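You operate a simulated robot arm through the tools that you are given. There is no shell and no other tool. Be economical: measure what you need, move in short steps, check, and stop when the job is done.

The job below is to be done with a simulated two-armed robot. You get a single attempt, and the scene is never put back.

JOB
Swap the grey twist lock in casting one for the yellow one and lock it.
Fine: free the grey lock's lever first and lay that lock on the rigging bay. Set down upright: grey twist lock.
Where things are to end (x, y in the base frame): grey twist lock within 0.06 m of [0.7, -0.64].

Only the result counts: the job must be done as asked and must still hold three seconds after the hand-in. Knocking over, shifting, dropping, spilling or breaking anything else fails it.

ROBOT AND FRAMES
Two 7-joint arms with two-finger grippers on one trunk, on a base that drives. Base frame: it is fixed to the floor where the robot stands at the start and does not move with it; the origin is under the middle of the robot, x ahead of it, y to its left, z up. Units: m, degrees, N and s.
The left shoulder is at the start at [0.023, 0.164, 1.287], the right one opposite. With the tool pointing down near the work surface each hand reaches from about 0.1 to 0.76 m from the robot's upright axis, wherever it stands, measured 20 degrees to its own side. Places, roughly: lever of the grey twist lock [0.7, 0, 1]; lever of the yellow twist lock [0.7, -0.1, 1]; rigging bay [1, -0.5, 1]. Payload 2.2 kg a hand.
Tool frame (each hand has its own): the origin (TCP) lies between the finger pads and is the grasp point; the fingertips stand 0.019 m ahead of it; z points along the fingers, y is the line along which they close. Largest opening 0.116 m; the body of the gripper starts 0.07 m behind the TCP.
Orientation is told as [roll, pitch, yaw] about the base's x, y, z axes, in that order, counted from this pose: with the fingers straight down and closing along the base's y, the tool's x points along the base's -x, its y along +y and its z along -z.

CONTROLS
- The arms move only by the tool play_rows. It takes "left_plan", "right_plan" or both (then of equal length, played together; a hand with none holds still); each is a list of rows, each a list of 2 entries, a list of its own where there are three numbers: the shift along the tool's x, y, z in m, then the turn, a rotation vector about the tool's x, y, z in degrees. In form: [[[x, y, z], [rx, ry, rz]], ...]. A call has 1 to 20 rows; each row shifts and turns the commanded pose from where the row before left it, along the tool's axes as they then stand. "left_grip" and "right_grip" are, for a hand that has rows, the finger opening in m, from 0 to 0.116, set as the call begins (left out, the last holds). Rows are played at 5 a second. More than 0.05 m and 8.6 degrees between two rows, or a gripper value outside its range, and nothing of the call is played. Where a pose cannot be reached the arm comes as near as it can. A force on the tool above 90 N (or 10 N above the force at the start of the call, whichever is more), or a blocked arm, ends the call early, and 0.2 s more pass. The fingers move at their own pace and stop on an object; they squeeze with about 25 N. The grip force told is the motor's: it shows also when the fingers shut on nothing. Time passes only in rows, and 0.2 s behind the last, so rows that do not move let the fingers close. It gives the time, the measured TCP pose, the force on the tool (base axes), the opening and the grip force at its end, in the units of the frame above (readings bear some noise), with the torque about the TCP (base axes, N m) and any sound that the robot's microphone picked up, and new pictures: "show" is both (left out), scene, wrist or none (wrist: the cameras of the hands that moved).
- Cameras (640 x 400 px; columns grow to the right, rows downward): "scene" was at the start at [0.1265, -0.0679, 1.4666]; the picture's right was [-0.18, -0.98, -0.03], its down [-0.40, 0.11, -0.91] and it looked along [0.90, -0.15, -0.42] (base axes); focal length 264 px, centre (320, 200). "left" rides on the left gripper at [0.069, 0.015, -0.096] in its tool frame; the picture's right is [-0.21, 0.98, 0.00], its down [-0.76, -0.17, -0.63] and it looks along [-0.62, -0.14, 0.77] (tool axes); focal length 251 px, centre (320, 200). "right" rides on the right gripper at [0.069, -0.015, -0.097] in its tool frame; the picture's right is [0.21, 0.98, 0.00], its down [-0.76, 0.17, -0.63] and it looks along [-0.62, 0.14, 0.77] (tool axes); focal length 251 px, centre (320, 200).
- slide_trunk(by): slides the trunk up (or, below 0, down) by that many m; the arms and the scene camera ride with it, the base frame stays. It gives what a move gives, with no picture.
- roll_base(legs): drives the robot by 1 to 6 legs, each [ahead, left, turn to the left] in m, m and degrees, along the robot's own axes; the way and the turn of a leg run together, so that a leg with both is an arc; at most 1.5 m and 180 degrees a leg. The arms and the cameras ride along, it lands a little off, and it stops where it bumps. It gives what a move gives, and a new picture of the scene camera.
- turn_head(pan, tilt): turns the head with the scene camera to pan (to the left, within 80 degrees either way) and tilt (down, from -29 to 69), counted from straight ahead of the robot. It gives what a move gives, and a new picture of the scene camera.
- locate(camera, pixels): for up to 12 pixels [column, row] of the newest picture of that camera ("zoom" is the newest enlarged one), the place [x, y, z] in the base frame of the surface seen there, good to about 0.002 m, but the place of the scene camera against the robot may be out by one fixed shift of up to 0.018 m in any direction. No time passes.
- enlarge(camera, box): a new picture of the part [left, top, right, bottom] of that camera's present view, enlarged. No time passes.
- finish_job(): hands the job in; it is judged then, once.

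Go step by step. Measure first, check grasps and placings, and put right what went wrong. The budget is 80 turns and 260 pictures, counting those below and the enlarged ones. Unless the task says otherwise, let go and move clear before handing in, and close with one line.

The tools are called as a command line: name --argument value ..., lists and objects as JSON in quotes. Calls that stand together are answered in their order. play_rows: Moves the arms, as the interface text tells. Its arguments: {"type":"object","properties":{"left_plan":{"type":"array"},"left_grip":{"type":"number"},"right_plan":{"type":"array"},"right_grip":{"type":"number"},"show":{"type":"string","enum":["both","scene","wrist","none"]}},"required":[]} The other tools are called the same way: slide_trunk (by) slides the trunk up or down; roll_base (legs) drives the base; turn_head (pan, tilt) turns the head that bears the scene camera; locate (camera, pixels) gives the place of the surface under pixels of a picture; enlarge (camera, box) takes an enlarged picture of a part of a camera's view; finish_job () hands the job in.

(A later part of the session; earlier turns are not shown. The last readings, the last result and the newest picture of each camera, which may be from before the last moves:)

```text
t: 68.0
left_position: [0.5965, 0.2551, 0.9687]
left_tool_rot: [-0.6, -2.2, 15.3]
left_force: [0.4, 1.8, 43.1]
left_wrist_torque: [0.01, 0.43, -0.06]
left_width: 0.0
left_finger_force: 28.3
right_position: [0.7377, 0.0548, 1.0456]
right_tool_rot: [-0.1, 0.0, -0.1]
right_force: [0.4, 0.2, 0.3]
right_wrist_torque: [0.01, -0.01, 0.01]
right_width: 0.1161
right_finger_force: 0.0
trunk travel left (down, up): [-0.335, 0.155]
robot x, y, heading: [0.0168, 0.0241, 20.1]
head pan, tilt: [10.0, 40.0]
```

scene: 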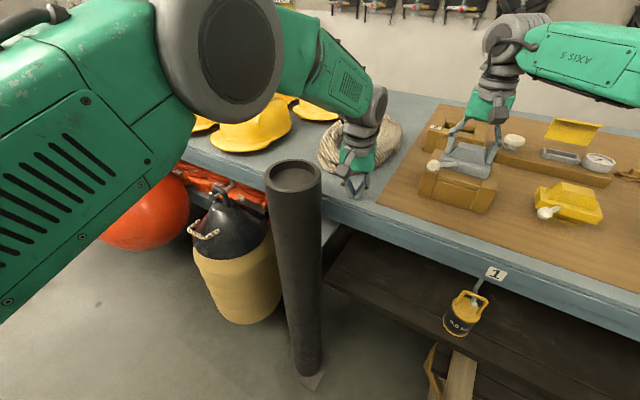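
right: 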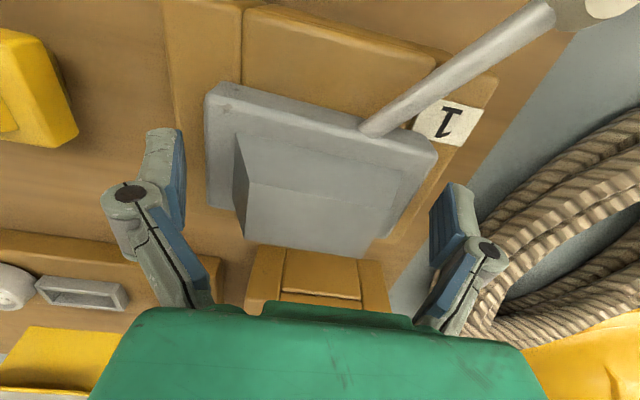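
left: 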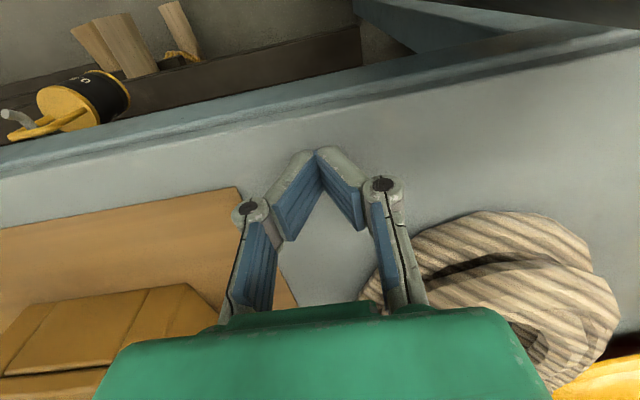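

No contact on the way down; both fingers flank the plate. Close, then lift slightly.

play_rows --right_plan '[[[0, 0, 0], [0, 0, 0]], [[0, 0, 0], [0, 0, 0]], [[0, 0, 0], [0, 0, 0]], [[0, 0, 0], [0, 0, 0]]]' --right_grip 0 --show "none"

play_rows --right_plan '[[[0, 0, -0.005], [0, 0, 0]], [[0, 0, -0.005], [0, 0, 0]], [[0, 0, -0.005], [0, 0, 0]], [[0, 0, -0.005], [0, 0, 0]], [[0, 0, 0], [0, 0, 0]], [[0, 0, 0], [0, 0, 0]]]' --show "both"

```text
t: 69.0
left_position: [0.5965, 0.2553, 0.9686]
left_tool_rot: [-0.5, -2.1, 15.4]
left_force: [0.7, 2.8, 42.6]
left_wrist_torque: [0.01, 0.42, -0.01]
left_width: 0.0001
left_finger_force: 28.5
right_position: [0.7382, 0.0534, 1.0481]
right_tool_rot: [0.1, 0.0, -0.1]
right_force: [4.1, -4.0, 7.0]
right_wrist_torque: [-0.19, -0.19, -0.01]
right_width: 0.1008
right_finger_force: 25.3
trunk travel left (down, up): [-0.335, 0.155]
robot x, y, heading: [0.0172, 0.0259, 20.0]
head pan, tilt: [10.0, 40.0]
```

```text
t: 70.4
left_position: [0.5959, 0.2552, 0.9689]
left_tool_rot: [-0.7, -2.2, 15.5]
left_force: [2.9, 0.1, 42.4]
left_wrist_torque: [-0.09, 0.41, -0.03]
left_width: 0.0
left_finger_force: 27.9
right_position: [0.7377, 0.0554, 1.0661]
right_tool_rot: [0.1, -0.1, 0.0]
right_force: [0.0, 2.0, 4.1]
right_wrist_torque: [0.47, 0.21, -0.04]
right_width: 0.0667
right_finger_force: 25.2
trunk travel left (down, up): [-0.335, 0.155]
robot x, y, heading: [0.016, 0.0243, 20.3]
head pan, tilt: [10.0, 40.0]
```

scene: 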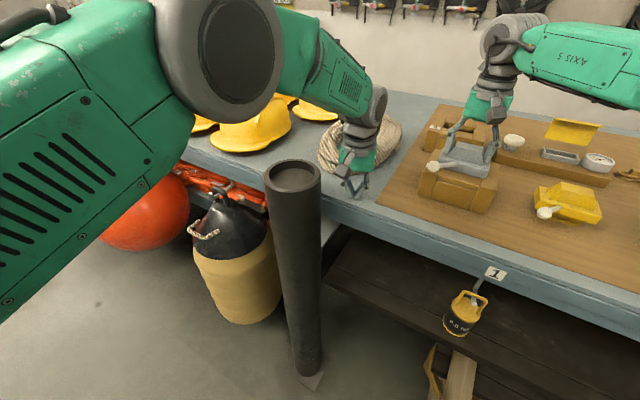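
right: 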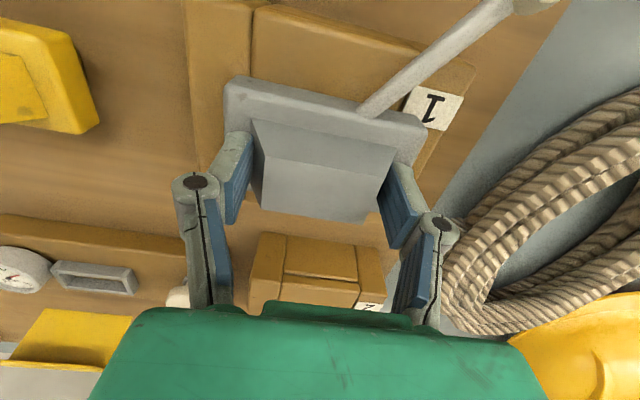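

The fingers slid off the plate's rounded edge and now hold the handle (0.0667). I'll test lifting with this handle hold.

play_rows --right_plan '[[[0, 0, -0.004], [0, 0, 0]], [[0, 0, -0.004], [0, 0, 0]], [[0, 0, -0.004], [0, 0, 0]], [[0, 0, 0], [0, 0, 0]]]' --show "wrist"

```text
t: 71.4
left_position: [0.5974, 0.2552, 0.9687]
left_tool_rot: [-0.6, -2.2, 15.4]
left_force: [-2.9, -0.9, 46.8]
left_wrist_torque: [-0.05, 0.46, -0.02]
left_width: 0.0
left_finger_force: 28.7
right_position: [0.7387, 0.0558, 1.0777]
right_tool_rot: [-0.1, -0.1, -0.1]
right_force: [0.0, 0.2, -5.4]
right_wrist_torque: [-0.03, -0.02, -0.01]
right_width: 0.0667
right_finger_force: 25.2
trunk travel left (down, up): [-0.335, 0.155]
robot x, y, heading: [0.0202, 0.0237, 20.2]
head pan, tilt: [10.0, 40.0]
```

right: 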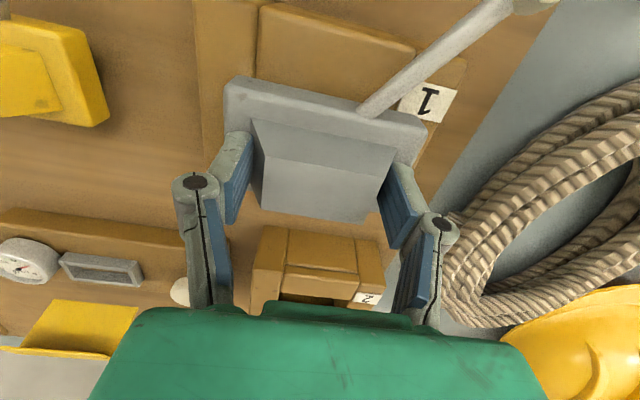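

Weight of about 5 N now hangs on the hand with unchanged width: the grey lock is free. Lift it high and draw it back.

play_rows --right_plan '[[[0, 0, -0.02], [0, 0, 0]], [[0, 0, -0.03], [0, 0, 0]], [[0, 0, -0.03], [0, 0, 0]], [[0, 0, -0.03], [0, 0, 0]], [[0, 0, -0.03], [0, 0, 0]], [[0.03, -0.01, 0], [0, 0, 0]], [[0.03, -0.01, 0], [0, 0, 0]], [[0.03, -0.015, 0], [0, 0, 0]], [[0.03, -0.02, 0], [0, 0, 0]], [[0.03, -0.02, 0], [0, 0, 0]], [[0.03, -0.02, 0], [0, 0, 0]], [[0, 0, 0], [0, 0, 0]]]' --show "both"

```text
t: 74.0
left_position: [0.5974, 0.2557, 0.968]
left_tool_rot: [-0.7, -2.2, 15.3]
left_force: [0.8, -0.5, 45.2]
left_wrist_torque: [-0.04, 0.42, 0.05]
left_width: 0.0001
left_finger_force: 28.6
right_position: [0.5478, -0.04, 1.2069]
right_tool_rot: [0.0, 0.0, 0.0]
right_force: [0.5, 0.6, -4.6]
right_wrist_torque: [-0.03, -0.03, 0.0]
right_width: 0.0669
right_finger_force: 25.4
right hand out of reach, approached as far as the arm can: row 5
trunk travel left (down, up): [-0.335, 0.155]
robot x, y, heading: [0.0175, 0.0241, 20.2]
head pan, tilt: [10.0, 40.0]
```

scene: 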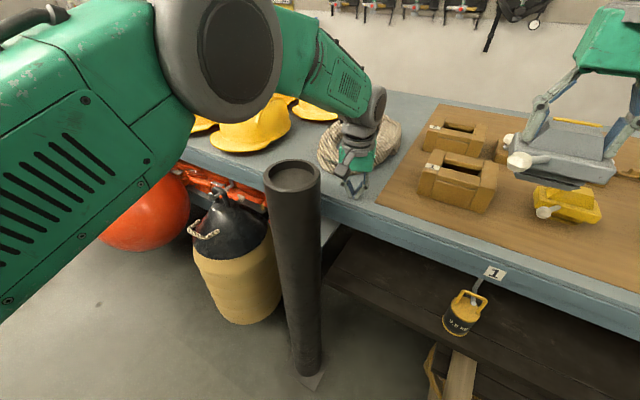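
right: 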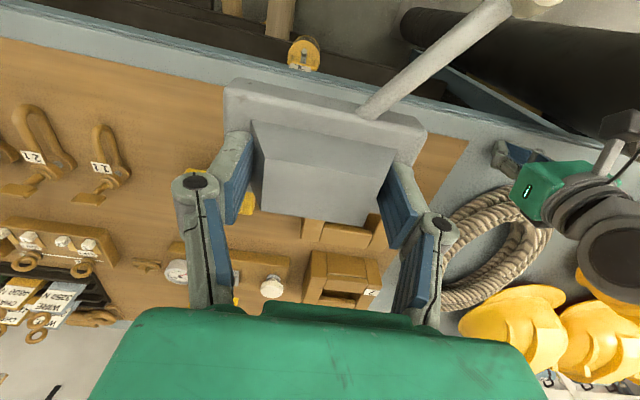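

The grey lock is out and casting one's slot is open. Now raise the left fist straight up.

play_rows --left_plan '[[[0, 0, -0.01], [0, 0, 0]], [[0, 0, -0.03], [0, 0, 0]], [[0, 0, -0.04], [0, 0, 0]], [[0, 0, -0.04], [0, 0, 0]], [[0, 0, -0.04], [0, 0, 0]], [[0, 0, -0.04], [0, 0, 0]], [[0.03, 0, -0.02], [0, 0, 0]], [[0.03, 0, 0], [0, 0, 0]]]' --show "none"

turn_head --pan -60 --tilt 45

```text
t: 75.8
left_position: [0.5314, 0.24, 1.1836]
left_tool_rot: [-1.1, -1.7, 15.6]
left_force: [-0.4, 0.1, 0.2]
left_wrist_torque: [0.01, -0.02, -0.01]
left_width: 0.0
left_finger_force: 27.8
right_position: [0.5504, -0.0393, 1.2068]
right_tool_rot: [0.0, 0.0, 0.0]
right_force: [-0.2, 0.2, -6.5]
right_wrist_torque: [-0.01, -0.08, 0.04]
right_width: 0.0665
right_finger_force: 25.3
trunk travel left (down, up): [-0.335, 0.155]
robot x, y, heading: [0.018, 0.0242, 20.0]
head pan, tilt: [10.0, 40.0]
```

```text
t: 77.2
left_position: [0.5337, 0.2412, 1.1826]
left_tool_rot: [-1.1, -1.5, 15.8]
left_force: [0.5, -0.4, 0.2]
left_wrist_torque: [0.0, 0.02, 0.0]
left_width: 0.0002
left_finger_force: 28.6
right_position: [0.5527, -0.0396, 1.2051]
right_tool_rot: [-0.1, 0.1, 0.0]
right_force: [0.2, 0.4, -5.3]
right_wrist_torque: [-0.02, -0.04, 0.01]
right_width: 0.0665
right_finger_force: 25.7
trunk travel left (down, up): [-0.335, 0.155]
robot x, y, heading: [0.0172, 0.0262, 20.1]
head pan, tilt: [-60.0, 45.0]
```

scene: 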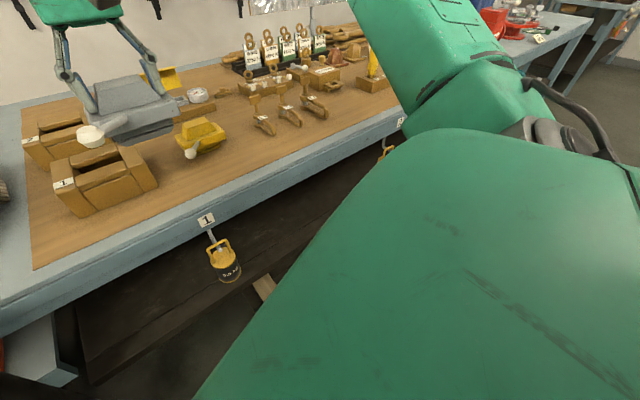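

The robot is steady now. Turn back to heading 0 and look along the floor to the right before driving.

roll_base --legs '[[0, 0, -20]]'

turn_head --pan -75 --tilt 50

```text
t: 78.7
left_position: [0.5776, 0.0529, 1.1835]
left_tool_rot: [-1.2, -1.5, -4.4]
left_force: [0.4, -0.2, 0.1]
left_wrist_torque: [0.03, -0.01, 0.02]
left_width: 0.0
left_finger_force: 28.6
right_position: [0.4964, -0.2172, 1.2062]
right_tool_rot: [-0.3, 0.1, -20.1]
right_force: [0.0, 0.0, -5.6]
right_wrist_torque: [-0.01, -0.04, 0.02]
right_width: 0.0668
right_finger_force: 25.1
trunk travel left (down, up): [-0.335, 0.155]
robot x, y, heading: [0.0201, 0.0217, 0.1]
head pan, tilt: [-60.0, 45.0]
```

scene: 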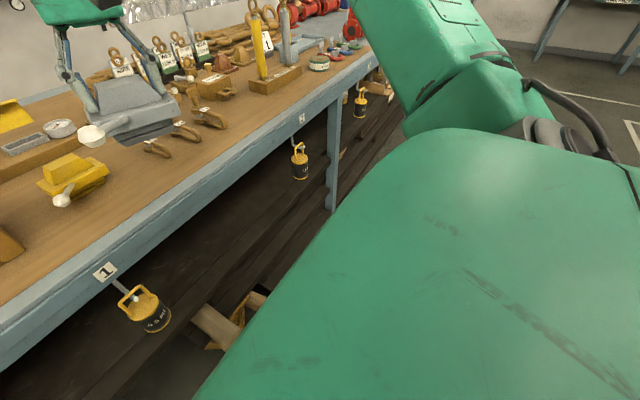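

```text
t: 79.5
left_position: [0.5719, 0.0549, 1.1854]
left_tool_rot: [-1.2, -2.0, -4.3]
left_force: [0.1, 0.5, 1.6]
left_wrist_torque: [-0.02, -0.01, 0.0]
left_width: 0.0001
left_finger_force: 28.2
right_position: [0.4915, -0.2161, 1.2087]
right_tool_rot: [-0.2, -0.2, -20.1]
right_force: [0.1, 0.0, -4.8]
right_wrist_torque: [-0.02, -0.02, 0.01]
right_width: 0.0666
right_finger_force: 24.8
trunk travel left (down, up): [-0.335, 0.155]
robot x, y, heading: [0.0143, 0.0272, -0.1]
head pan, tilt: [-75.0, 50.0]
```

scene: 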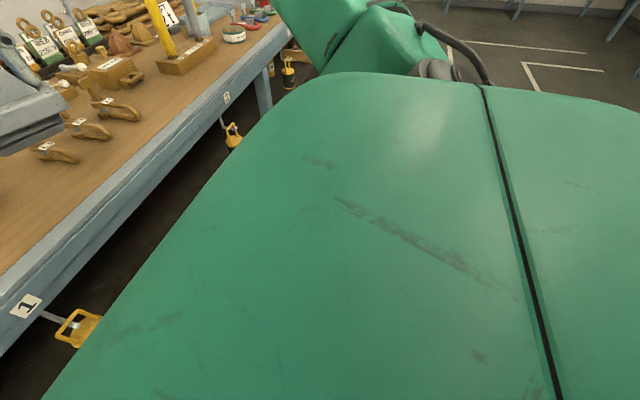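

The floor to the right looks clear. Drive 0.42 m to the right.

roll_base --legs '[[0, -0.42, 0]]'

turn_head --pan -10 --tilt 42

```text
t: 82.0
left_position: [0.5745, -0.359, 1.1857]
left_tool_rot: [-1.1, -1.7, -3.8]
left_force: [-0.4, -0.2, -0.1]
left_wrist_torque: [-0.02, 0.0, -0.02]
left_width: 0.0
left_finger_force: 28.6
right_position: [0.4971, -0.6304, 1.2076]
right_tool_rot: [0.0, 0.0, -19.7]
right_force: [0.7, 0.4, -6.3]
right_wrist_torque: [-0.02, 0.0, -0.01]
right_width: 0.0665
right_finger_force: 25.1
trunk travel left (down, up): [-0.335, 0.155]
robot x, y, heading: [0.0217, -0.3905, 1.0]
head pan, tilt: [-75.0, 50.0]
```

scene: 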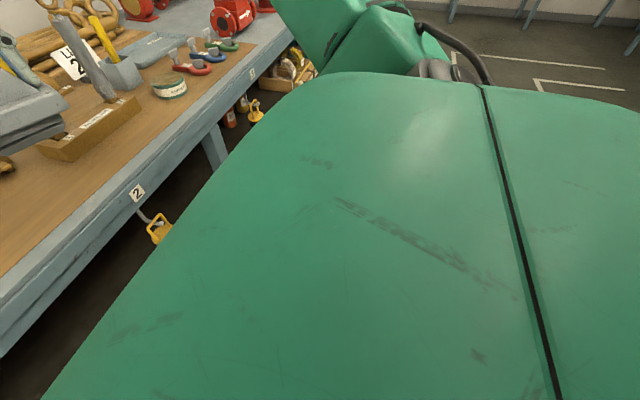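

```text
t: 83.4
left_position: [0.5706, -0.3604, 1.1866]
left_tool_rot: [-1.1, -2.0, -3.8]
left_force: [0.1, 0.5, 0.2]
left_wrist_torque: [0.0, -0.02, 0.02]
left_width: 0.0
left_finger_force: 28.5
right_position: [0.4934, -0.6297, 1.2092]
right_tool_rot: [0.1, -0.3, -19.7]
right_force: [-0.1, 0.3, -6.2]
right_wrist_torque: [-0.05, -0.05, 0.04]
right_width: 0.0668
right_finger_force: 25.0
trunk travel left (down, up): [-0.335, 0.155]
robot x, y, heading: [0.0207, -0.3963, 0.3]
head pan, tilt: [-10.0, 42.0]
```

scene: 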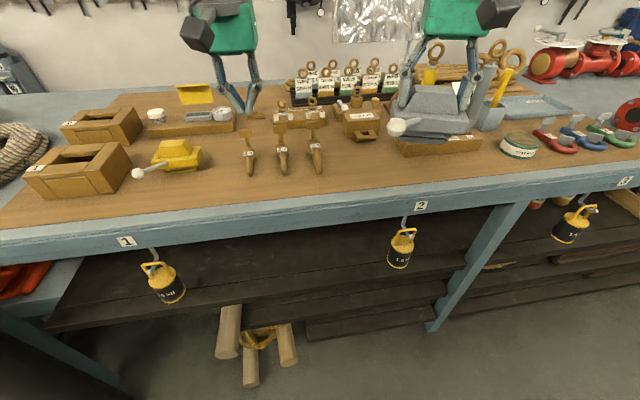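

Steady at y=−0.396. I'll check the free space around (0.7, −0.64): screw block's left end near (397,150) and the shackle near (315,155).

enlarge --camera "scene" --box '[270, 70, 510, 220]'

locate --camera "scene" --pixels '[[400, 153], [402, 146], [482, 150], [320, 168], [318, 150], [360, 170], [370, 150], [360, 138], [378, 134], [440, 160], [397, 127], [411, 128]]'

```text
2.67 times, centred on (390, 145) of scene
```

zoom: 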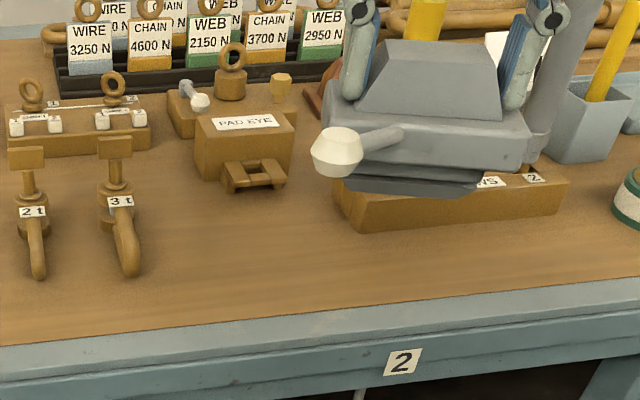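

```text
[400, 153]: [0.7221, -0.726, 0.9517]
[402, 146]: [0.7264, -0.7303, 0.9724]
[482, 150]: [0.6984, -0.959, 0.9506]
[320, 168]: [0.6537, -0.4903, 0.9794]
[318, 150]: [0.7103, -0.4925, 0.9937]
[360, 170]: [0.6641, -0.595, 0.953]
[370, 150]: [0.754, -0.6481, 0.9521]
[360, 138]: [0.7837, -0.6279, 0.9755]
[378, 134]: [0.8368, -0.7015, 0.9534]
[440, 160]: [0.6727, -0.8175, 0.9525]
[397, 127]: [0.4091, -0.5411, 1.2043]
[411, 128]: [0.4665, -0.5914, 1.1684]
```

Free spot confirmed: block corner at (0.722, −0.726), shackle at y≈−0.49, pad-eye behind x 0.78. I'll square the yaw and bring the lock over (0.69, −0.62) at z≈1.12.

play_rows --right_plan '[[[0, 0, 0], [0, 0, -6.6]], [[0, 0, 0], [0, 0, -6.6]], [[0, 0, 0], [0, 0, -6.5]], [[-0.03, 0.002, 0.01], [0, 0, 0]], [[-0.035, 0.002, 0.015], [0, 0, 0]], [[-0.035, 0.002, 0.015], [0, 0, 0]], [[-0.035, 0.002, 0.015], [0, 0, 0]], [[-0.035, 0.002, 0.015], [0, 0, 0]], [[-0.026, 0, 0.015], [0, 0, 0]], [[0, 0, 0], [0, 0, 0]], [[0, 0, 0], [0, 0, 0]]]' --show "both"

```text
t: 85.8
left_position: [0.57, -0.3597, 1.1866]
left_tool_rot: [-1.1, -2.0, -3.8]
left_force: [0.3, -0.6, -0.4]
left_wrist_torque: [0.01, 0.0, 0.02]
left_width: 0.0
left_finger_force: 28.4
right_position: [0.6903, -0.6211, 1.1229]
right_tool_rot: [0.0, -0.2, 0.0]
right_force: [0.5, -0.2, -6.4]
right_wrist_torque: [0.0, 0.02, -0.02]
right_width: 0.0671
right_finger_force: 24.9
trunk travel left (down, up): [-0.335, 0.155]
robot x, y, heading: [0.023, -0.3903, 0.3]
head pan, tilt: [-10.0, 42.0]
```

scene: 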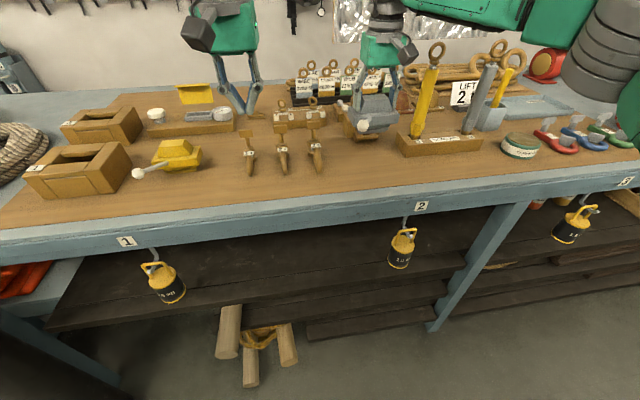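
right: 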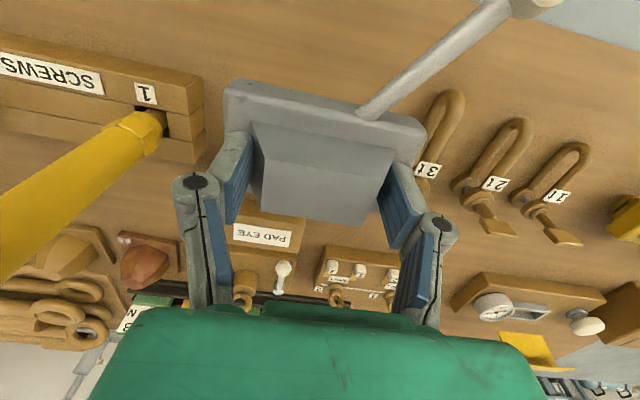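

All clear around it. Lower to touch down.

play_rows --right_plan '[[[0, 0, 0.025], [0, 0, 0]], [[0, 0, 0.025], [0, 0, 0]], [[0, 0, 0.02], [0, 0, 0]], [[0, 0, 0.01], [0, 0, 0]], [[0, 0, 0.007], [0, 0, 0]], [[0, 0, 0.003], [0, 0, 0]], [[0, 0, 0.002], [0, 0, 0]], [[0, 0, 0], [0, 0, 0]]]' --show "wrist"

```text
t: 87.6
left_position: [0.5705, -0.3602, 1.1865]
left_tool_rot: [-1.0, -2.0, -3.8]
left_force: [0.5, 0.2, -0.1]
left_wrist_torque: [0.02, 0.01, -0.02]
left_width: 0.0
left_finger_force: 28.4
right_position: [0.6904, -0.6199, 1.0326]
right_tool_rot: [-0.1, -0.1, 0.2]
right_force: [0.5, 0.0, -5.6]
right_wrist_torque: [-0.01, -0.02, 0.03]
right_width: 0.0668
right_finger_force: 25.5
trunk travel left (down, up): [-0.335, 0.155]
robot x, y, heading: [0.0178, -0.3935, 0.6]
head pan, tilt: [-10.0, 42.0]
```

right: 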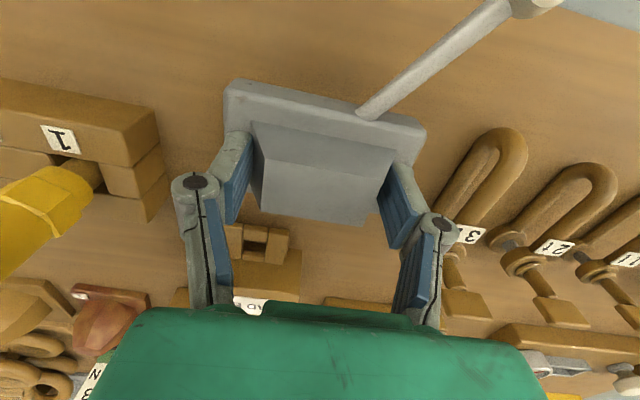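

Still hanging (−5.6 N) at z 1.0326; continue down in 2 mm steps.

play_rows --right_plan '[[[0, 0, 0.002], [0, 0, 0]], [[0, 0, 0.002], [0, 0, 0]], [[0, 0, 0.001], [0, 0, 0]], [[0, 0, 0], [0, 0, 0]]]' --show "none"

```text
t: 88.6
left_position: [0.5704, -0.36, 1.1866]
left_tool_rot: [-1.1, -2.0, -3.8]
left_force: [1.1, -0.4, -0.3]
left_wrist_torque: [0.03, 0.02, -0.03]
left_width: 0.0
left_finger_force: 28.5
right_position: [0.69, -0.6194, 1.0263]
right_tool_rot: [-0.1, -0.3, 0.1]
right_force: [-0.1, 0.8, -5.9]
right_wrist_torque: [-0.01, -0.02, 0.05]
right_width: 0.0668
right_finger_force: 25.2
trunk travel left (down, up): [-0.335, 0.155]
robot x, y, heading: [0.0186, -0.3909, 0.3]
head pan, tilt: [-10.0, 42.0]
```

play_rows --right_plan '[[[0, 0, 0.002], [0, 0, 0]], [[0, 0, 0.001], [0, 0, 0]], [[0, 0, 0.001], [0, 0, 0]], [[0, 0, 0], [0, 0, 0]]]' --show "scene"

enlarge --camera "scene" --box '[310, 80, 450, 180]'

```text
t: 89.6
left_position: [0.5706, -0.3594, 1.1862]
left_tool_rot: [-1.2, -2.1, -3.7]
left_force: [-0.5, -0.2, -0.3]
left_wrist_torque: [0.0, -0.01, 0.0]
left_width: 0.0
left_finger_force: 28.6
right_position: [0.6891, -0.6201, 1.0252]
right_tool_rot: [0.0, -0.3, 0.1]
right_force: [-0.3, -0.9, -3.2]
right_wrist_torque: [-0.07, 0.06, -0.01]
right_width: 0.0666
right_finger_force: 24.7
trunk travel left (down, up): [-0.335, 0.155]
robot x, y, heading: [0.0214, -0.3893, 0.5]
head pan, tilt: [-10.0, 42.0]
```

scene: 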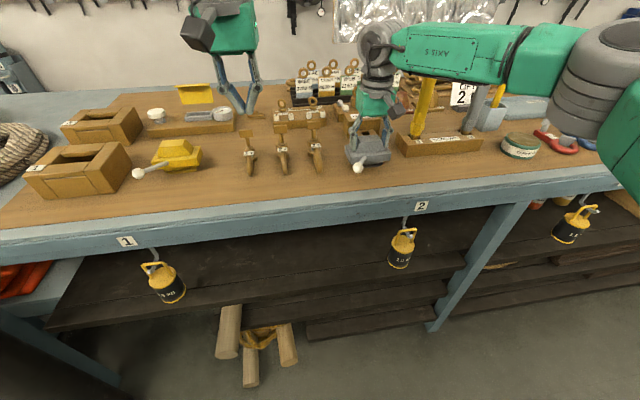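

```text
4.00 times, centred on (380, 130) of scene
```

zoom: 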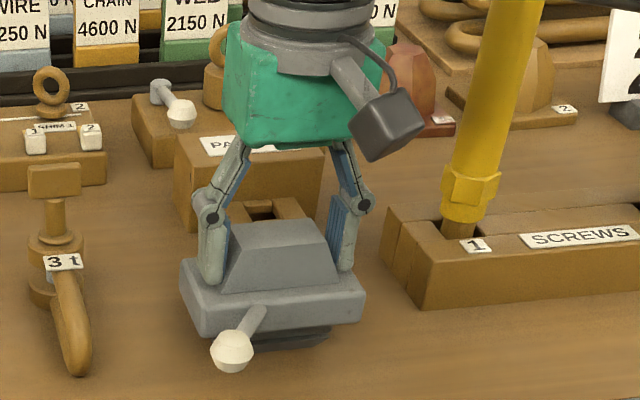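

Contact begins (load fell to −3 N). One more 2 mm, then open to release.

play_rows --right_plan '[[[0, 0, 0.0015], [0, 0, 0]], [[0, 0, 0], [0, 0, 0]], [[0, 0, 0], [0, 0, 0]]]' --show "none"

play_rows --right_plan '[[[0, 0, 0], [0, 0, 0]], [[0, 0, 0], [0, 0, 0]], [[0, 0, 0], [0, 0, 0]], [[0, 0, -0.02], [0, 0, 0]], [[0, 0, -0.03], [0, 0, 0]], [[0, 0, -0.03], [0, 0, 0]], [[0, 0, -0.03], [0, 0, 0]], [[0, 0, 0], [0, 0, 0]]]' --right_grip 0.1 --show "both"

```text
t: 90.4
left_position: [0.5692, -0.3595, 1.1877]
left_tool_rot: [-1.2, -2.1, -3.9]
left_force: [0.5, 0.4, 0.3]
left_wrist_torque: [0.02, 0.0, 0.0]
left_width: 0.0001
left_finger_force: 28.3
right_position: [0.6891, -0.6202, 1.0237]
right_tool_rot: [-0.1, -0.5, 0.0]
right_force: [4.8, -4.2, 12.1]
right_wrist_torque: [-0.23, -0.27, 0.0]
right_width: 0.0667
right_finger_force: 24.7
trunk travel left (down, up): [-0.335, 0.155]
robot x, y, heading: [0.0182, -0.3919, 0.6]
head pan, tilt: [-10.0, 42.0]
```

```text
t: 92.2
left_position: [0.5708, -0.3595, 1.1865]
left_tool_rot: [-1.1, -2.1, -3.8]
left_force: [0.5, -0.4, -0.4]
left_wrist_torque: [0.0, 0.0, 0.02]
left_width: 0.0001
left_finger_force: 28.5
right_position: [0.689, -0.6195, 1.1328]
right_tool_rot: [-0.2, -0.2, 0.1]
right_force: [-0.2, 1.3, -0.1]
right_wrist_torque: [0.0, 0.0, -0.01]
right_width: 0.0996
right_finger_force: 0.1
trunk travel left (down, up): [-0.335, 0.155]
robot x, y, heading: [0.018, -0.3944, 0.7]
head pan, tilt: [-10.0, 42.0]
```

scene: 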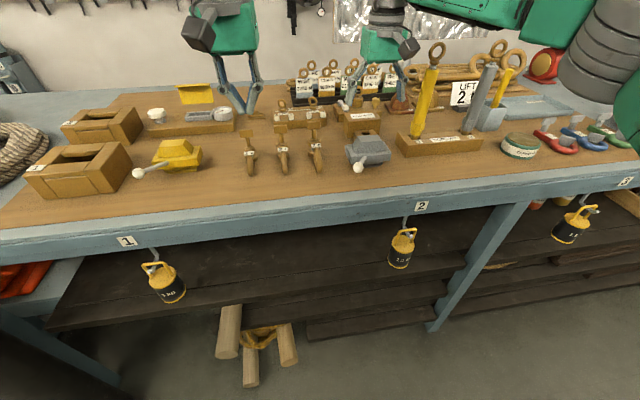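
right: 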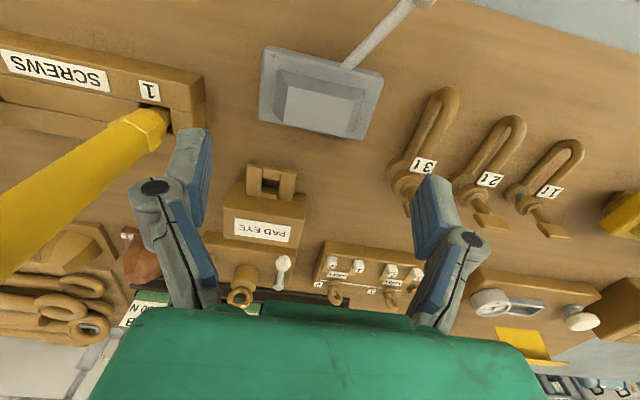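

The grey lock stands upright at about (0.69, −0.62), released. Retract the right hand, then drive back.

play_rows --right_plan '[[[0.02, 0, -0.03], [0, 0, 0]], [[0.03, 0, -0.03], [0, 0, 0]], [[0.04, 0, -0.01], [0, 0, 0]], [[0.04, 0, 0], [0, 0, 0]], [[0.04, 0, 0], [0, 0, 0]], [[0, 0, 0], [0, 0, 0]]]' --show "none"

roll_base --legs '[[0, 0.42, 0]]'

```text
t: 93.6
left_position: [0.5717, -0.3585, 1.1865]
left_tool_rot: [-1.1, -1.9, -3.8]
left_force: [-0.1, 0.0, 0.1]
left_wrist_torque: [0.01, -0.01, -0.03]
left_width: 0.0
left_finger_force: 28.5
right_position: [0.5205, -0.6181, 1.2012]
right_tool_rot: [-0.2, -0.2, 0.0]
right_force: [0.1, 0.4, -0.3]
right_wrist_torque: [-0.04, 0.03, 0.0]
right_width: 0.0998
right_finger_force: 0.0
trunk travel left (down, up): [-0.335, 0.155]
robot x, y, heading: [0.0155, -0.3915, 0.5]
head pan, tilt: [-10.0, 42.0]
```

```text
t: 96.2
left_position: [0.5671, 0.0563, 1.1857]
left_tool_rot: [-1.1, -2.0, -4.2]
left_force: [-0.3, 0.2, 0.4]
left_wrist_torque: [-0.01, 0.0, -0.04]
left_width: 0.0
left_finger_force: 28.5
right_position: [0.5156, -0.2023, 1.2018]
right_tool_rot: [-0.2, -0.3, -0.3]
right_force: [0.9, 0.8, 0.4]
right_wrist_torque: [0.02, -0.03, 0.02]
right_width: 0.0999
right_finger_force: 0.0
trunk travel left (down, up): [-0.335, 0.155]
robot x, y, heading: [0.018, 0.0247, 0.2]
head pan, tilt: [-10.0, 42.0]
```

scene: 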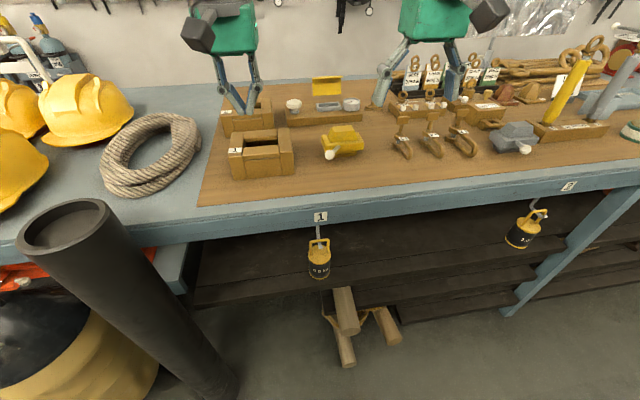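

Back at y=0.025 with the bench undisturbed. Turn 20° left.

roll_base --legs '[[0, 0, 20]]'

turn_head --pan -20 --tilt 40

```text
t: 97.6
left_position: [0.522, 0.2346, 1.188]
left_tool_rot: [-0.9, -2.1, 15.6]
left_force: [-1.1, 0.2, 0.1]
left_wrist_torque: [0.03, -0.03, -0.01]
left_width: 0.0
left_finger_force: 29.0
right_position: [0.5605, -0.0263, 1.2031]
right_tool_rot: [-0.1, -0.5, 19.5]
right_force: [0.0, 0.4, 0.0]
right_wrist_torque: [0.03, 0.0, 0.0]
right_width: 0.1
right_finger_force: 0.0
trunk travel left (down, up): [-0.335, 0.155]
robot x, y, heading: [0.0188, 0.0217, 20.2]
head pan, tilt: [-10.0, 42.0]
```

scene: 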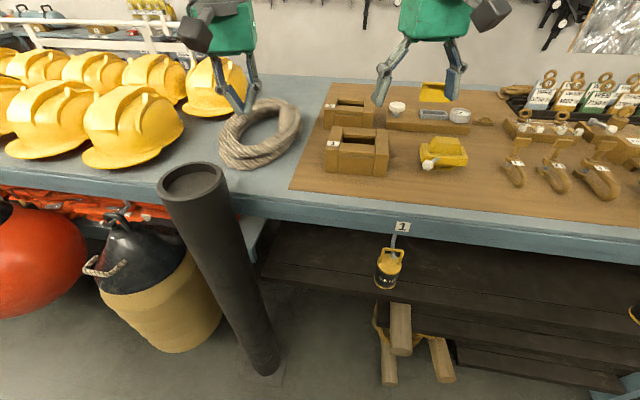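

```text
t: 98.3
left_position: [0.519, 0.2353, 1.1906]
left_tool_rot: [-0.9, -2.3, 15.5]
left_force: [0.3, -0.4, -0.1]
left_wrist_torque: [0.01, 0.0, 0.0]
left_width: 0.0001
left_finger_force: 28.6
right_position: [0.5563, -0.0252, 1.2052]
right_tool_rot: [-0.2, -0.6, 19.4]
right_force: [0.6, -0.3, 0.0]
right_wrist_torque: [0.01, 0.02, 0.0]
right_width: 0.0999
right_finger_force: 0.0
trunk travel left (down, up): [-0.335, 0.155]
robot x, y, heading: [0.0174, 0.0238, 19.8]
head pan, tilt: [-20.0, 40.0]
```

scene: 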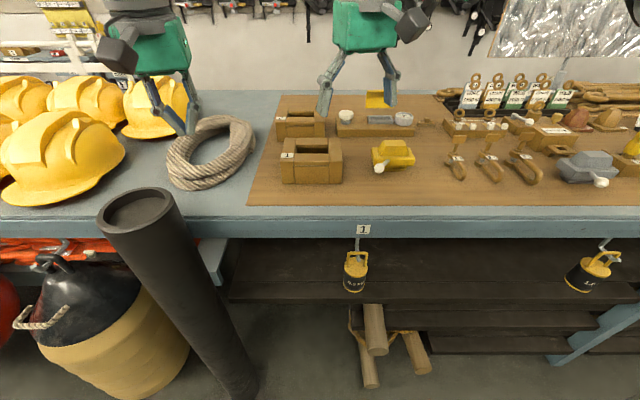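

Brace the left fist at the same place as before.

play_rows --left_plan '[[[-0.02, 0, 0.02], [0, 0, 0]], [[-0.025, 0, 0.03], [0, 0, 0]], [[-0.02, 0, 0.03], [0, 0, 0]], [[-0.016, 0, 0.03], [0, 0, 0]], [[0, 0, 0.03], [0, 0, 0]], [[0, 0, 0.03], [0, 0, 0]], [[0, 0, 0.02], [0, 0, 0]], [[0, 0, 0.015], [0, 0, 0]], [[0, 0, 0.01], [0, 0, 0]], [[0, 0, 0.01], [0, 0, 0]], [[0, 0, 0.005], [0, 0, 0]]]' --left_grip 0 --show "none"

play_rows --right_plan '[[[0.01, -0.01, 0], [0, 0, 6.5]], [[0.01, -0.01, 0], [0, 0, 6.5]], [[0.01, -0.01, 0], [0, 0, 6.5]], [[0, 0, 0], [0, 0.5, 0]], [[0, 0, 0], [0, 0, 0]]]' --right_grip 0.09 --show "wrist"

```text
t: 100.7
left_position: [0.6054, 0.2594, 0.9691]
left_tool_rot: [-1.3, -3.0, 15.7]
left_force: [-1.7, -1.8, 31.0]
left_wrist_torque: [-0.01, 0.41, -0.01]
left_width: 0.0001
left_finger_force: 28.5
right_position: [0.5506, -0.0229, 1.2076]
right_tool_rot: [-0.4, -0.8, 19.6]
right_force: [0.6, 0.2, 0.0]
right_wrist_torque: [0.0, 0.02, 0.04]
right_width: 0.1
right_finger_force: 0.1
trunk travel left (down, up): [-0.335, 0.155]
robot x, y, heading: [0.0155, 0.0226, 19.9]
head pan, tilt: [-20.0, 40.0]
```

```text
t: 101.9
left_position: [0.6066, 0.2592, 0.9684]
left_tool_rot: [-1.2, -3.1, 15.5]
left_force: [3.2, 2.4, 40.4]
left_wrist_torque: [0.05, 0.36, 0.01]
left_width: 0.0002
left_finger_force: 28.3
right_position: [0.5293, -0.0565, 1.2074]
right_tool_rot: [0.0, -0.3, 0.0]
right_force: [0.0, -0.7, 0.0]
right_wrist_torque: [-0.02, -0.01, 0.01]
right_width: 0.0902
right_finger_force: 0.1
trunk travel left (down, up): [-0.335, 0.155]
robot x, y, heading: [0.0168, 0.0252, 20.1]
head pan, tilt: [-20.0, 40.0]
```

right: 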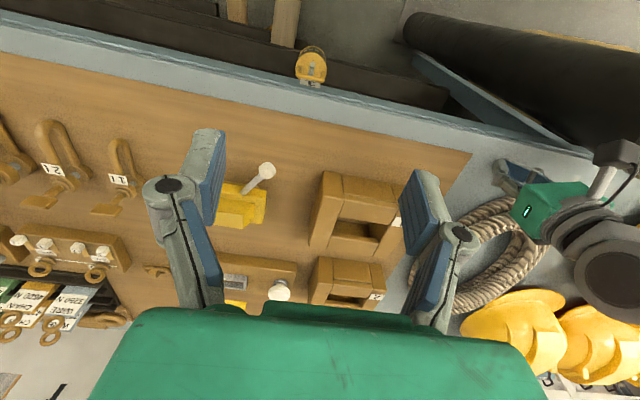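

Braced (40 N). I'll measure casting one's slot.

enlarge --camera "right" --box '[210, 150, 410, 275]'

locate --camera "zoom" --pixels '[[355, 110], [375, 205], [430, 225], [550, 245], [420, 245], [545, 265], [405, 285], [525, 305], [590, 190], [620, 220], [430, 195], [570, 210]]'

```text
3.20 times, centred on (310, 212) of right
```

zoom: 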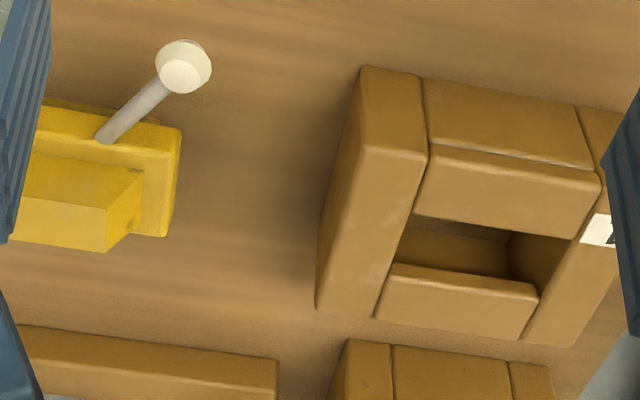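

```text
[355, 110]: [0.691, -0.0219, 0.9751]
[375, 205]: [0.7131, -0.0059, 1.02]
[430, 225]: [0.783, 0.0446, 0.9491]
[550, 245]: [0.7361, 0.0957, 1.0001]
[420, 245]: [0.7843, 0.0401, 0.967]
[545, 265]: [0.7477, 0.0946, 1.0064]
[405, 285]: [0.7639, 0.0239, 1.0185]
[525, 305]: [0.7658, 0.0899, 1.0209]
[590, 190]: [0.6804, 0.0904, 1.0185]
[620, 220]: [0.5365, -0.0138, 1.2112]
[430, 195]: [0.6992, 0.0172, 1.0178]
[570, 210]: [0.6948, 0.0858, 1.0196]
```

The slot is about 0.08 × 0.04 around (0.737, 0.055), matching grey's old seat. Now go over the yellow lock.

play_rows --right_plan '[[[-0.035, -0.015, 0.015], [0, 0.3, 0]], [[-0.035, -0.02, 0.015], [0, 0, 0]], [[-0.035, -0.02, 0.02], [0, 0, 0]], [[-0.035, -0.02, 0.02], [0, 0, 0]], [[-0.035, -0.015, 0.02], [0, 0, 0]], [[-0.03, -0.007, 0.015], [0, 0, 0]], [[-0.008, 0, 0], [0, 0, 0]], [[0, 0, 0], [0, 0, 0]]]' --show "wrist"

```text
t: 103.7
left_position: [0.6051, 0.259, 0.9696]
left_tool_rot: [-1.2, -3.0, 15.6]
left_force: [1.1, 2.7, 41.6]
left_wrist_torque: [0.07, 0.41, -0.03]
left_width: 0.0
left_finger_force: 28.4
right_position: [0.7447, -0.1527, 1.1031]
right_tool_rot: [-0.1, -0.2, 0.1]
right_force: [0.5, -0.2, -0.9]
right_wrist_torque: [0.02, -0.03, -0.02]
right_width: 0.09
right_finger_force: 0.0
trunk travel left (down, up): [-0.335, 0.155]
robot x, y, heading: [0.0175, 0.0203, 19.8]
head pan, tilt: [-20.0, 40.0]
```

right: 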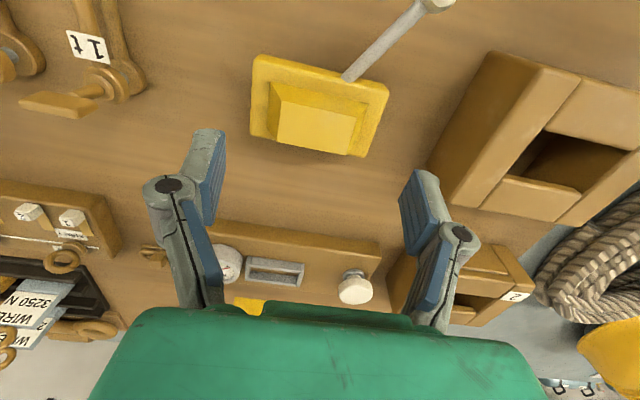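

enlarge --camera "right" --box '[230, 30, 410, 170]'

locate --camera "right" --pixels '[[281, 106], [354, 119], [346, 151], [278, 139], [314, 129], [259, 59], [385, 91], [364, 152], [253, 132], [545, 135], [515, 170], [628, 152]]'

```text
2.86 times, centred on (320, 100) of right
```

zoom: 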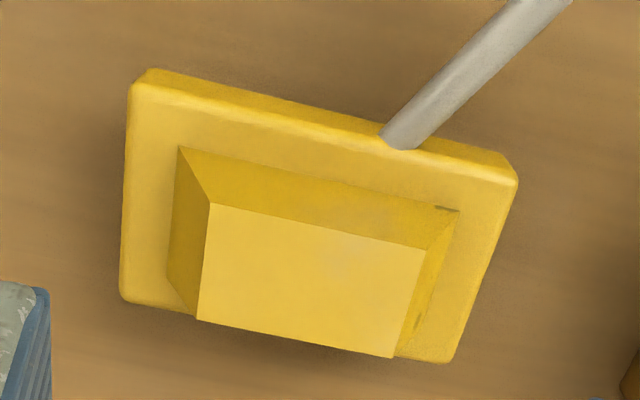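

```text
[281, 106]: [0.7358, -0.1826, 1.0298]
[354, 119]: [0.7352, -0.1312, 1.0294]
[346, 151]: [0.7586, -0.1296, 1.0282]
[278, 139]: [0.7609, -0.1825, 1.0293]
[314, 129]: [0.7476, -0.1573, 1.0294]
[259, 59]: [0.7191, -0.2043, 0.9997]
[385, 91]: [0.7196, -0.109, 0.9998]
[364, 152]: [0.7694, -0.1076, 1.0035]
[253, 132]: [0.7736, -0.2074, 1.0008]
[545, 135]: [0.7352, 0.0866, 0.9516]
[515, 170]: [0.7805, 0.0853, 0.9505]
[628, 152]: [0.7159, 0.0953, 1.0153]
```

Yellow handle centre is (0.7477, −0.1565), plate top 1.001, nearly square. Descend to z≈1.0245 with the same offsets as for the grey and close.

play_rows --right_plan '[[[-0.005, -0.004, 0.02], [0, 0, 0]], [[0, 0, 0.02], [0, 0, 0]], [[0, 0, 0.02], [0, 0, 0]], [[0, 0, 0.012], [0, 0, 0]], [[0, 0, 0.0065], [0, 0, 0]], [[0, 0, 0], [0, 0, 0]]]' --show "none"

play_rows --right_plan '[[[0, 0, 0], [0, 0, 0]], [[0, 0, 0], [0, 0, 0]], [[0, 0, 0], [0, 0, 0]], [[0, 0, 0], [0, 0, 0]]]' --right_grip 0 --show "wrist"

```text
t: 105.1
left_position: [0.6057, 0.2584, 0.969]
left_tool_rot: [-1.3, -3.0, 15.5]
left_force: [0.4, 2.4, 40.7]
left_wrist_torque: [0.05, 0.42, -0.04]
left_width: 0.0
left_finger_force: 28.6
right_position: [0.7483, -0.1583, 1.0236]
right_tool_rot: [0.0, -0.2, -0.1]
right_force: [-0.2, -0.4, -0.1]
right_wrist_torque: [0.0, 0.02, 0.01]
right_width: 0.0901
right_finger_force: 0.1
trunk travel left (down, up): [-0.335, 0.155]
robot x, y, heading: [0.0183, 0.0239, 20.1]
head pan, tilt: [-20.0, 40.0]
```

```text
t: 106.1
left_position: [0.6043, 0.2581, 0.9686]
left_tool_rot: [-1.2, -3.1, 15.6]
left_force: [4.5, -0.7, 40.2]
left_wrist_torque: [0.02, 0.38, 0.0]
left_width: 0.0001
left_finger_force: 28.4
right_position: [0.7492, -0.1579, 1.0243]
right_tool_rot: [0.0, -0.2, 0.0]
right_force: [0.6, 3.4, 4.5]
right_wrist_torque: [0.12, 0.03, -0.01]
right_width: 0.0667
right_finger_force: 24.9
trunk travel left (down, up): [-0.335, 0.155]
robot x, y, heading: [0.0129, 0.0199, 19.9]
head pan, tilt: [-20.0, 40.0]
```

right: 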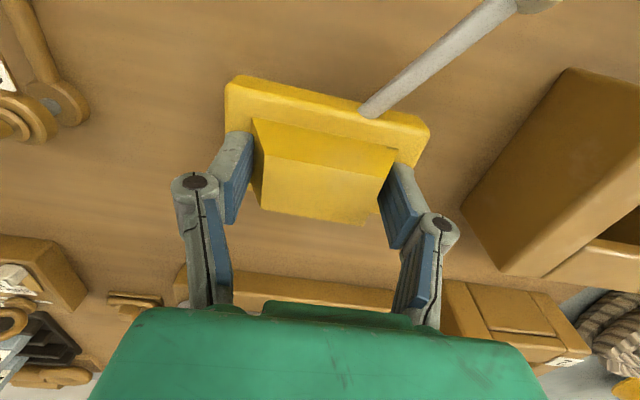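

Same hold as on the grey (width 0.0667, same picture). Lift and check the weight, then carry above casting one.

play_rows --right_plan '[[[0, 0, -0.01], [0, 0, 0]], [[0, 0, -0.025], [0, 0, 0]], [[0, 0, -0.03], [0, 0, 0]], [[0, 0, -0.03], [0, 0, 0]], [[0, 0, -0.01], [0, 0, 0]], [[0, 0, 0], [0, 0, 0]]]' --show "wrist"

```text
t: 107.5
left_position: [0.6054, 0.2582, 0.9694]
left_tool_rot: [-1.2, -2.9, 15.6]
left_force: [-2.4, 1.4, 42.8]
left_wrist_torque: [0.02, 0.48, -0.02]
left_width: 0.0
left_finger_force: 28.5
right_position: [0.7478, -0.1585, 1.1285]
right_tool_rot: [-0.1, -0.1, 0.0]
right_force: [-0.2, -0.5, -6.6]
right_wrist_torque: [0.01, -0.06, -0.01]
right_width: 0.0668
right_finger_force: 25.1
trunk travel left (down, up): [-0.335, 0.155]
robot x, y, heading: [0.0173, 0.024, 20.2]
head pan, tilt: [-20.0, 40.0]
```

right: 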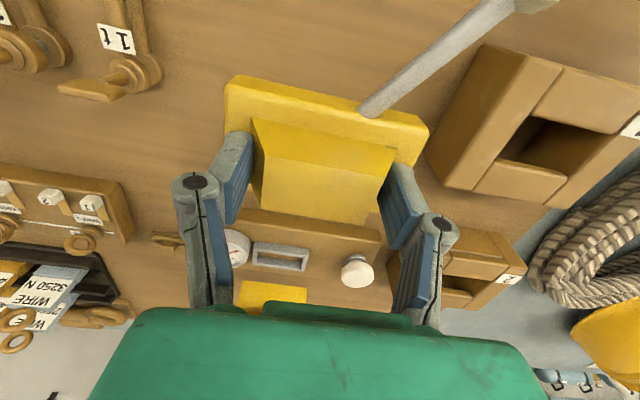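

Lifted (−6.6 N). Carry to (0.7387, 0.0558).

play_rows --right_plan '[[[0.002, 0.03, 0], [0, 0, 0]], [[0.002, 0.04, 0], [0, 0, 0]], [[0.002, 0.04, 0], [0, 0, 0]], [[0.002, 0.04, 0], [0, 0, 0]], [[0.001, 0.04, 0], [0, 0, 0]], [[0, 0.0243, 0], [0, 0, 0]], [[0, 0, 0], [0, 0, 0]], [[0, 0, 0], [0, 0, 0]]]' --show "both"

enlarge --camera "scene" --box '[250, 70, 390, 200]'

play_rows --right_plan '[[[0, 0, 0], [0, 0, 0]]]' --show "none"

```text
t: 109.3
left_position: [0.607, 0.2589, 0.9695]
left_tool_rot: [-1.3, -2.9, 15.7]
left_force: [-1.4, 0.8, 44.0]
left_wrist_torque: [-0.01, 0.5, 0.0]
left_width: 0.0
left_finger_force: 28.6
right_position: [0.7386, 0.0557, 1.1286]
right_tool_rot: [-0.1, -0.2, 0.1]
right_force: [-0.5, 0.8, -6.3]
right_wrist_torque: [-0.02, -0.06, 0.01]
right_width: 0.0668
right_finger_force: 25.3
trunk travel left (down, up): [-0.335, 0.155]
robot x, y, heading: [0.0176, 0.0224, 19.8]
head pan, tilt: [-20.0, 40.0]
```

scene: 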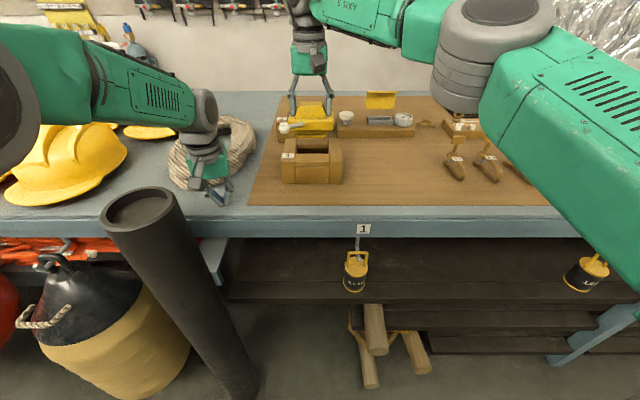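
right: 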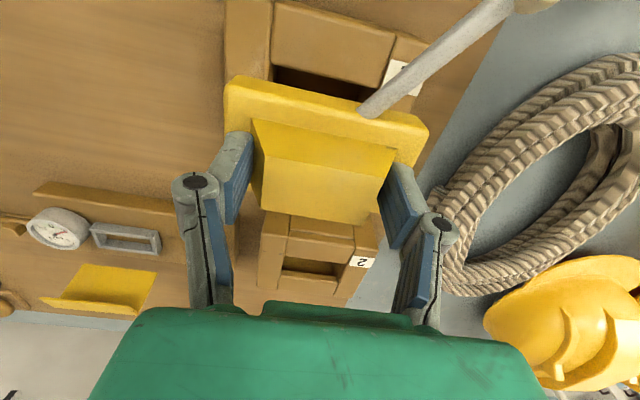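

```text
3.08 times, centred on (320, 135) of scene
```

zoom: 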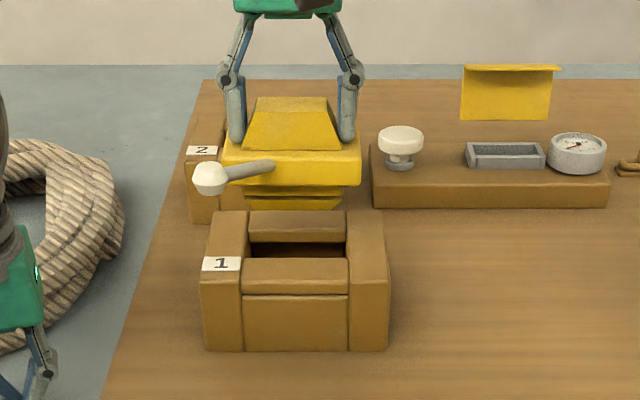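

```text
t: 109.7
left_position: [0.6057, 0.2581, 0.9683]
left_tool_rot: [-1.2, -3.0, 15.6]
left_force: [-0.7, -0.8, 43.1]
left_wrist_torque: [-0.01, 0.47, -0.03]
left_width: 0.0001
left_finger_force: 27.7
right_position: [0.7399, 0.0558, 1.128]
right_tool_rot: [-0.2, -0.2, 0.1]
right_force: [-0.4, -0.2, -6.6]
right_wrist_torque: [0.0, 0.0, 0.0]
right_width: 0.067
right_finger_force: 25.0
trunk travel left (down, up): [-0.335, 0.155]
robot x, y, heading: [0.0181, 0.0239, 20.1]
head pan, tilt: [-20.0, 40.0]
```

Alignment over the slot looks right. Lower gently into the casting.

play_rows --right_plan '[[[0, 0, 0.015], [0, 0, 0]], [[0, 0, 0.01], [0, 0, 0]], [[0, 0, 0.008], [0, 0, 0]], [[0, 0, 0.008], [0, 0, 0]], [[0, 0, 0.006], [0, 0, 0]], [[0, 0, 0.005], [0, 0, 0]], [[0, 0, 0.003], [0, 0, 0]], [[0, 0, 0], [0, 0, 0]]]' --show "both"

```text
t: 111.5
left_position: [0.6055, 0.2589, 0.9687]
left_tool_rot: [-1.3, -3.0, 15.6]
left_force: [-2.0, 0.0, 42.3]
left_wrist_torque: [0.03, 0.44, 0.01]
left_width: 0.0
left_finger_force: 28.2
right_position: [0.7397, 0.0548, 1.0734]
right_tool_rot: [-0.1, 0.0, 0.0]
right_force: [-0.1, -0.3, -6.3]
right_wrist_torque: [-0.07, -0.04, 0.01]
right_width: 0.0667
right_finger_force: 25.0
trunk travel left (down, up): [-0.335, 0.155]
robot x, y, heading: [0.0147, 0.0201, 20.2]
head pan, tilt: [-20.0, 40.0]
```

scene: 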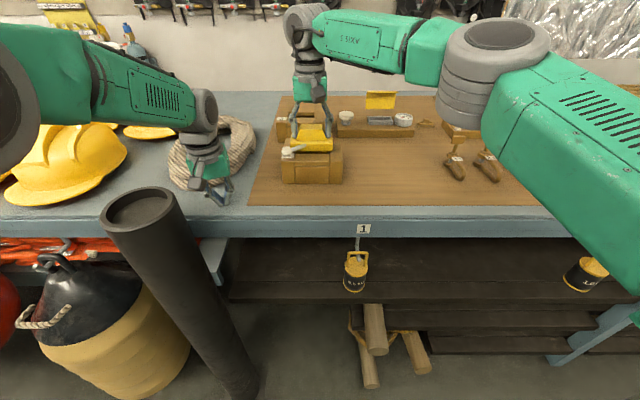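
right: 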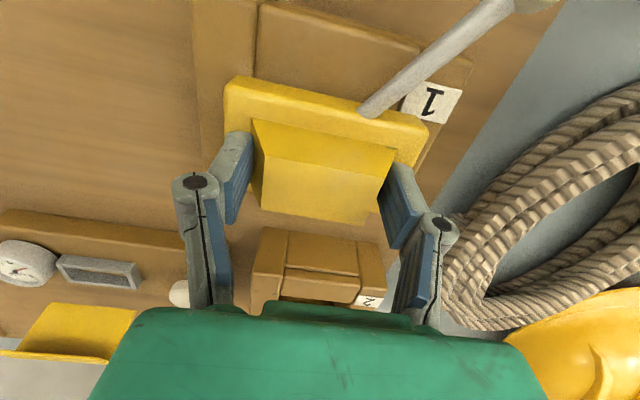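

The cone has entered the slot without contact force. Lower the last 7 mm in small steps.

play_rows --right_plan '[[[0, 0, 0.002], [0, 0, 0]], [[0, 0, 0.002], [0, 0, 0]], [[0, 0, 0.0015], [0, 0, 0]], [[0, 0, 0.001], [0, 0, 0]], [[0, 0, 0], [0, 0, 0]]]' --show "none"

```text
t: 112.7
left_position: [0.6058, 0.2577, 0.9684]
left_tool_rot: [-1.2, -3.0, 15.6]
left_force: [-0.4, 0.0, 43.8]
left_wrist_torque: [0.01, 0.44, 0.0]
left_width: 0.0
left_finger_force: 28.7
right_position: [0.7385, 0.0545, 1.0691]
right_tool_rot: [-0.1, -0.1, 0.0]
right_force: [-0.2, 0.0, -4.7]
right_wrist_torque: [-0.04, -0.02, -0.01]
right_width: 0.0669
right_finger_force: 25.1
trunk travel left (down, up): [-0.335, 0.155]
robot x, y, heading: [0.0152, 0.0237, 19.9]
head pan, tilt: [-20.0, 40.0]
```

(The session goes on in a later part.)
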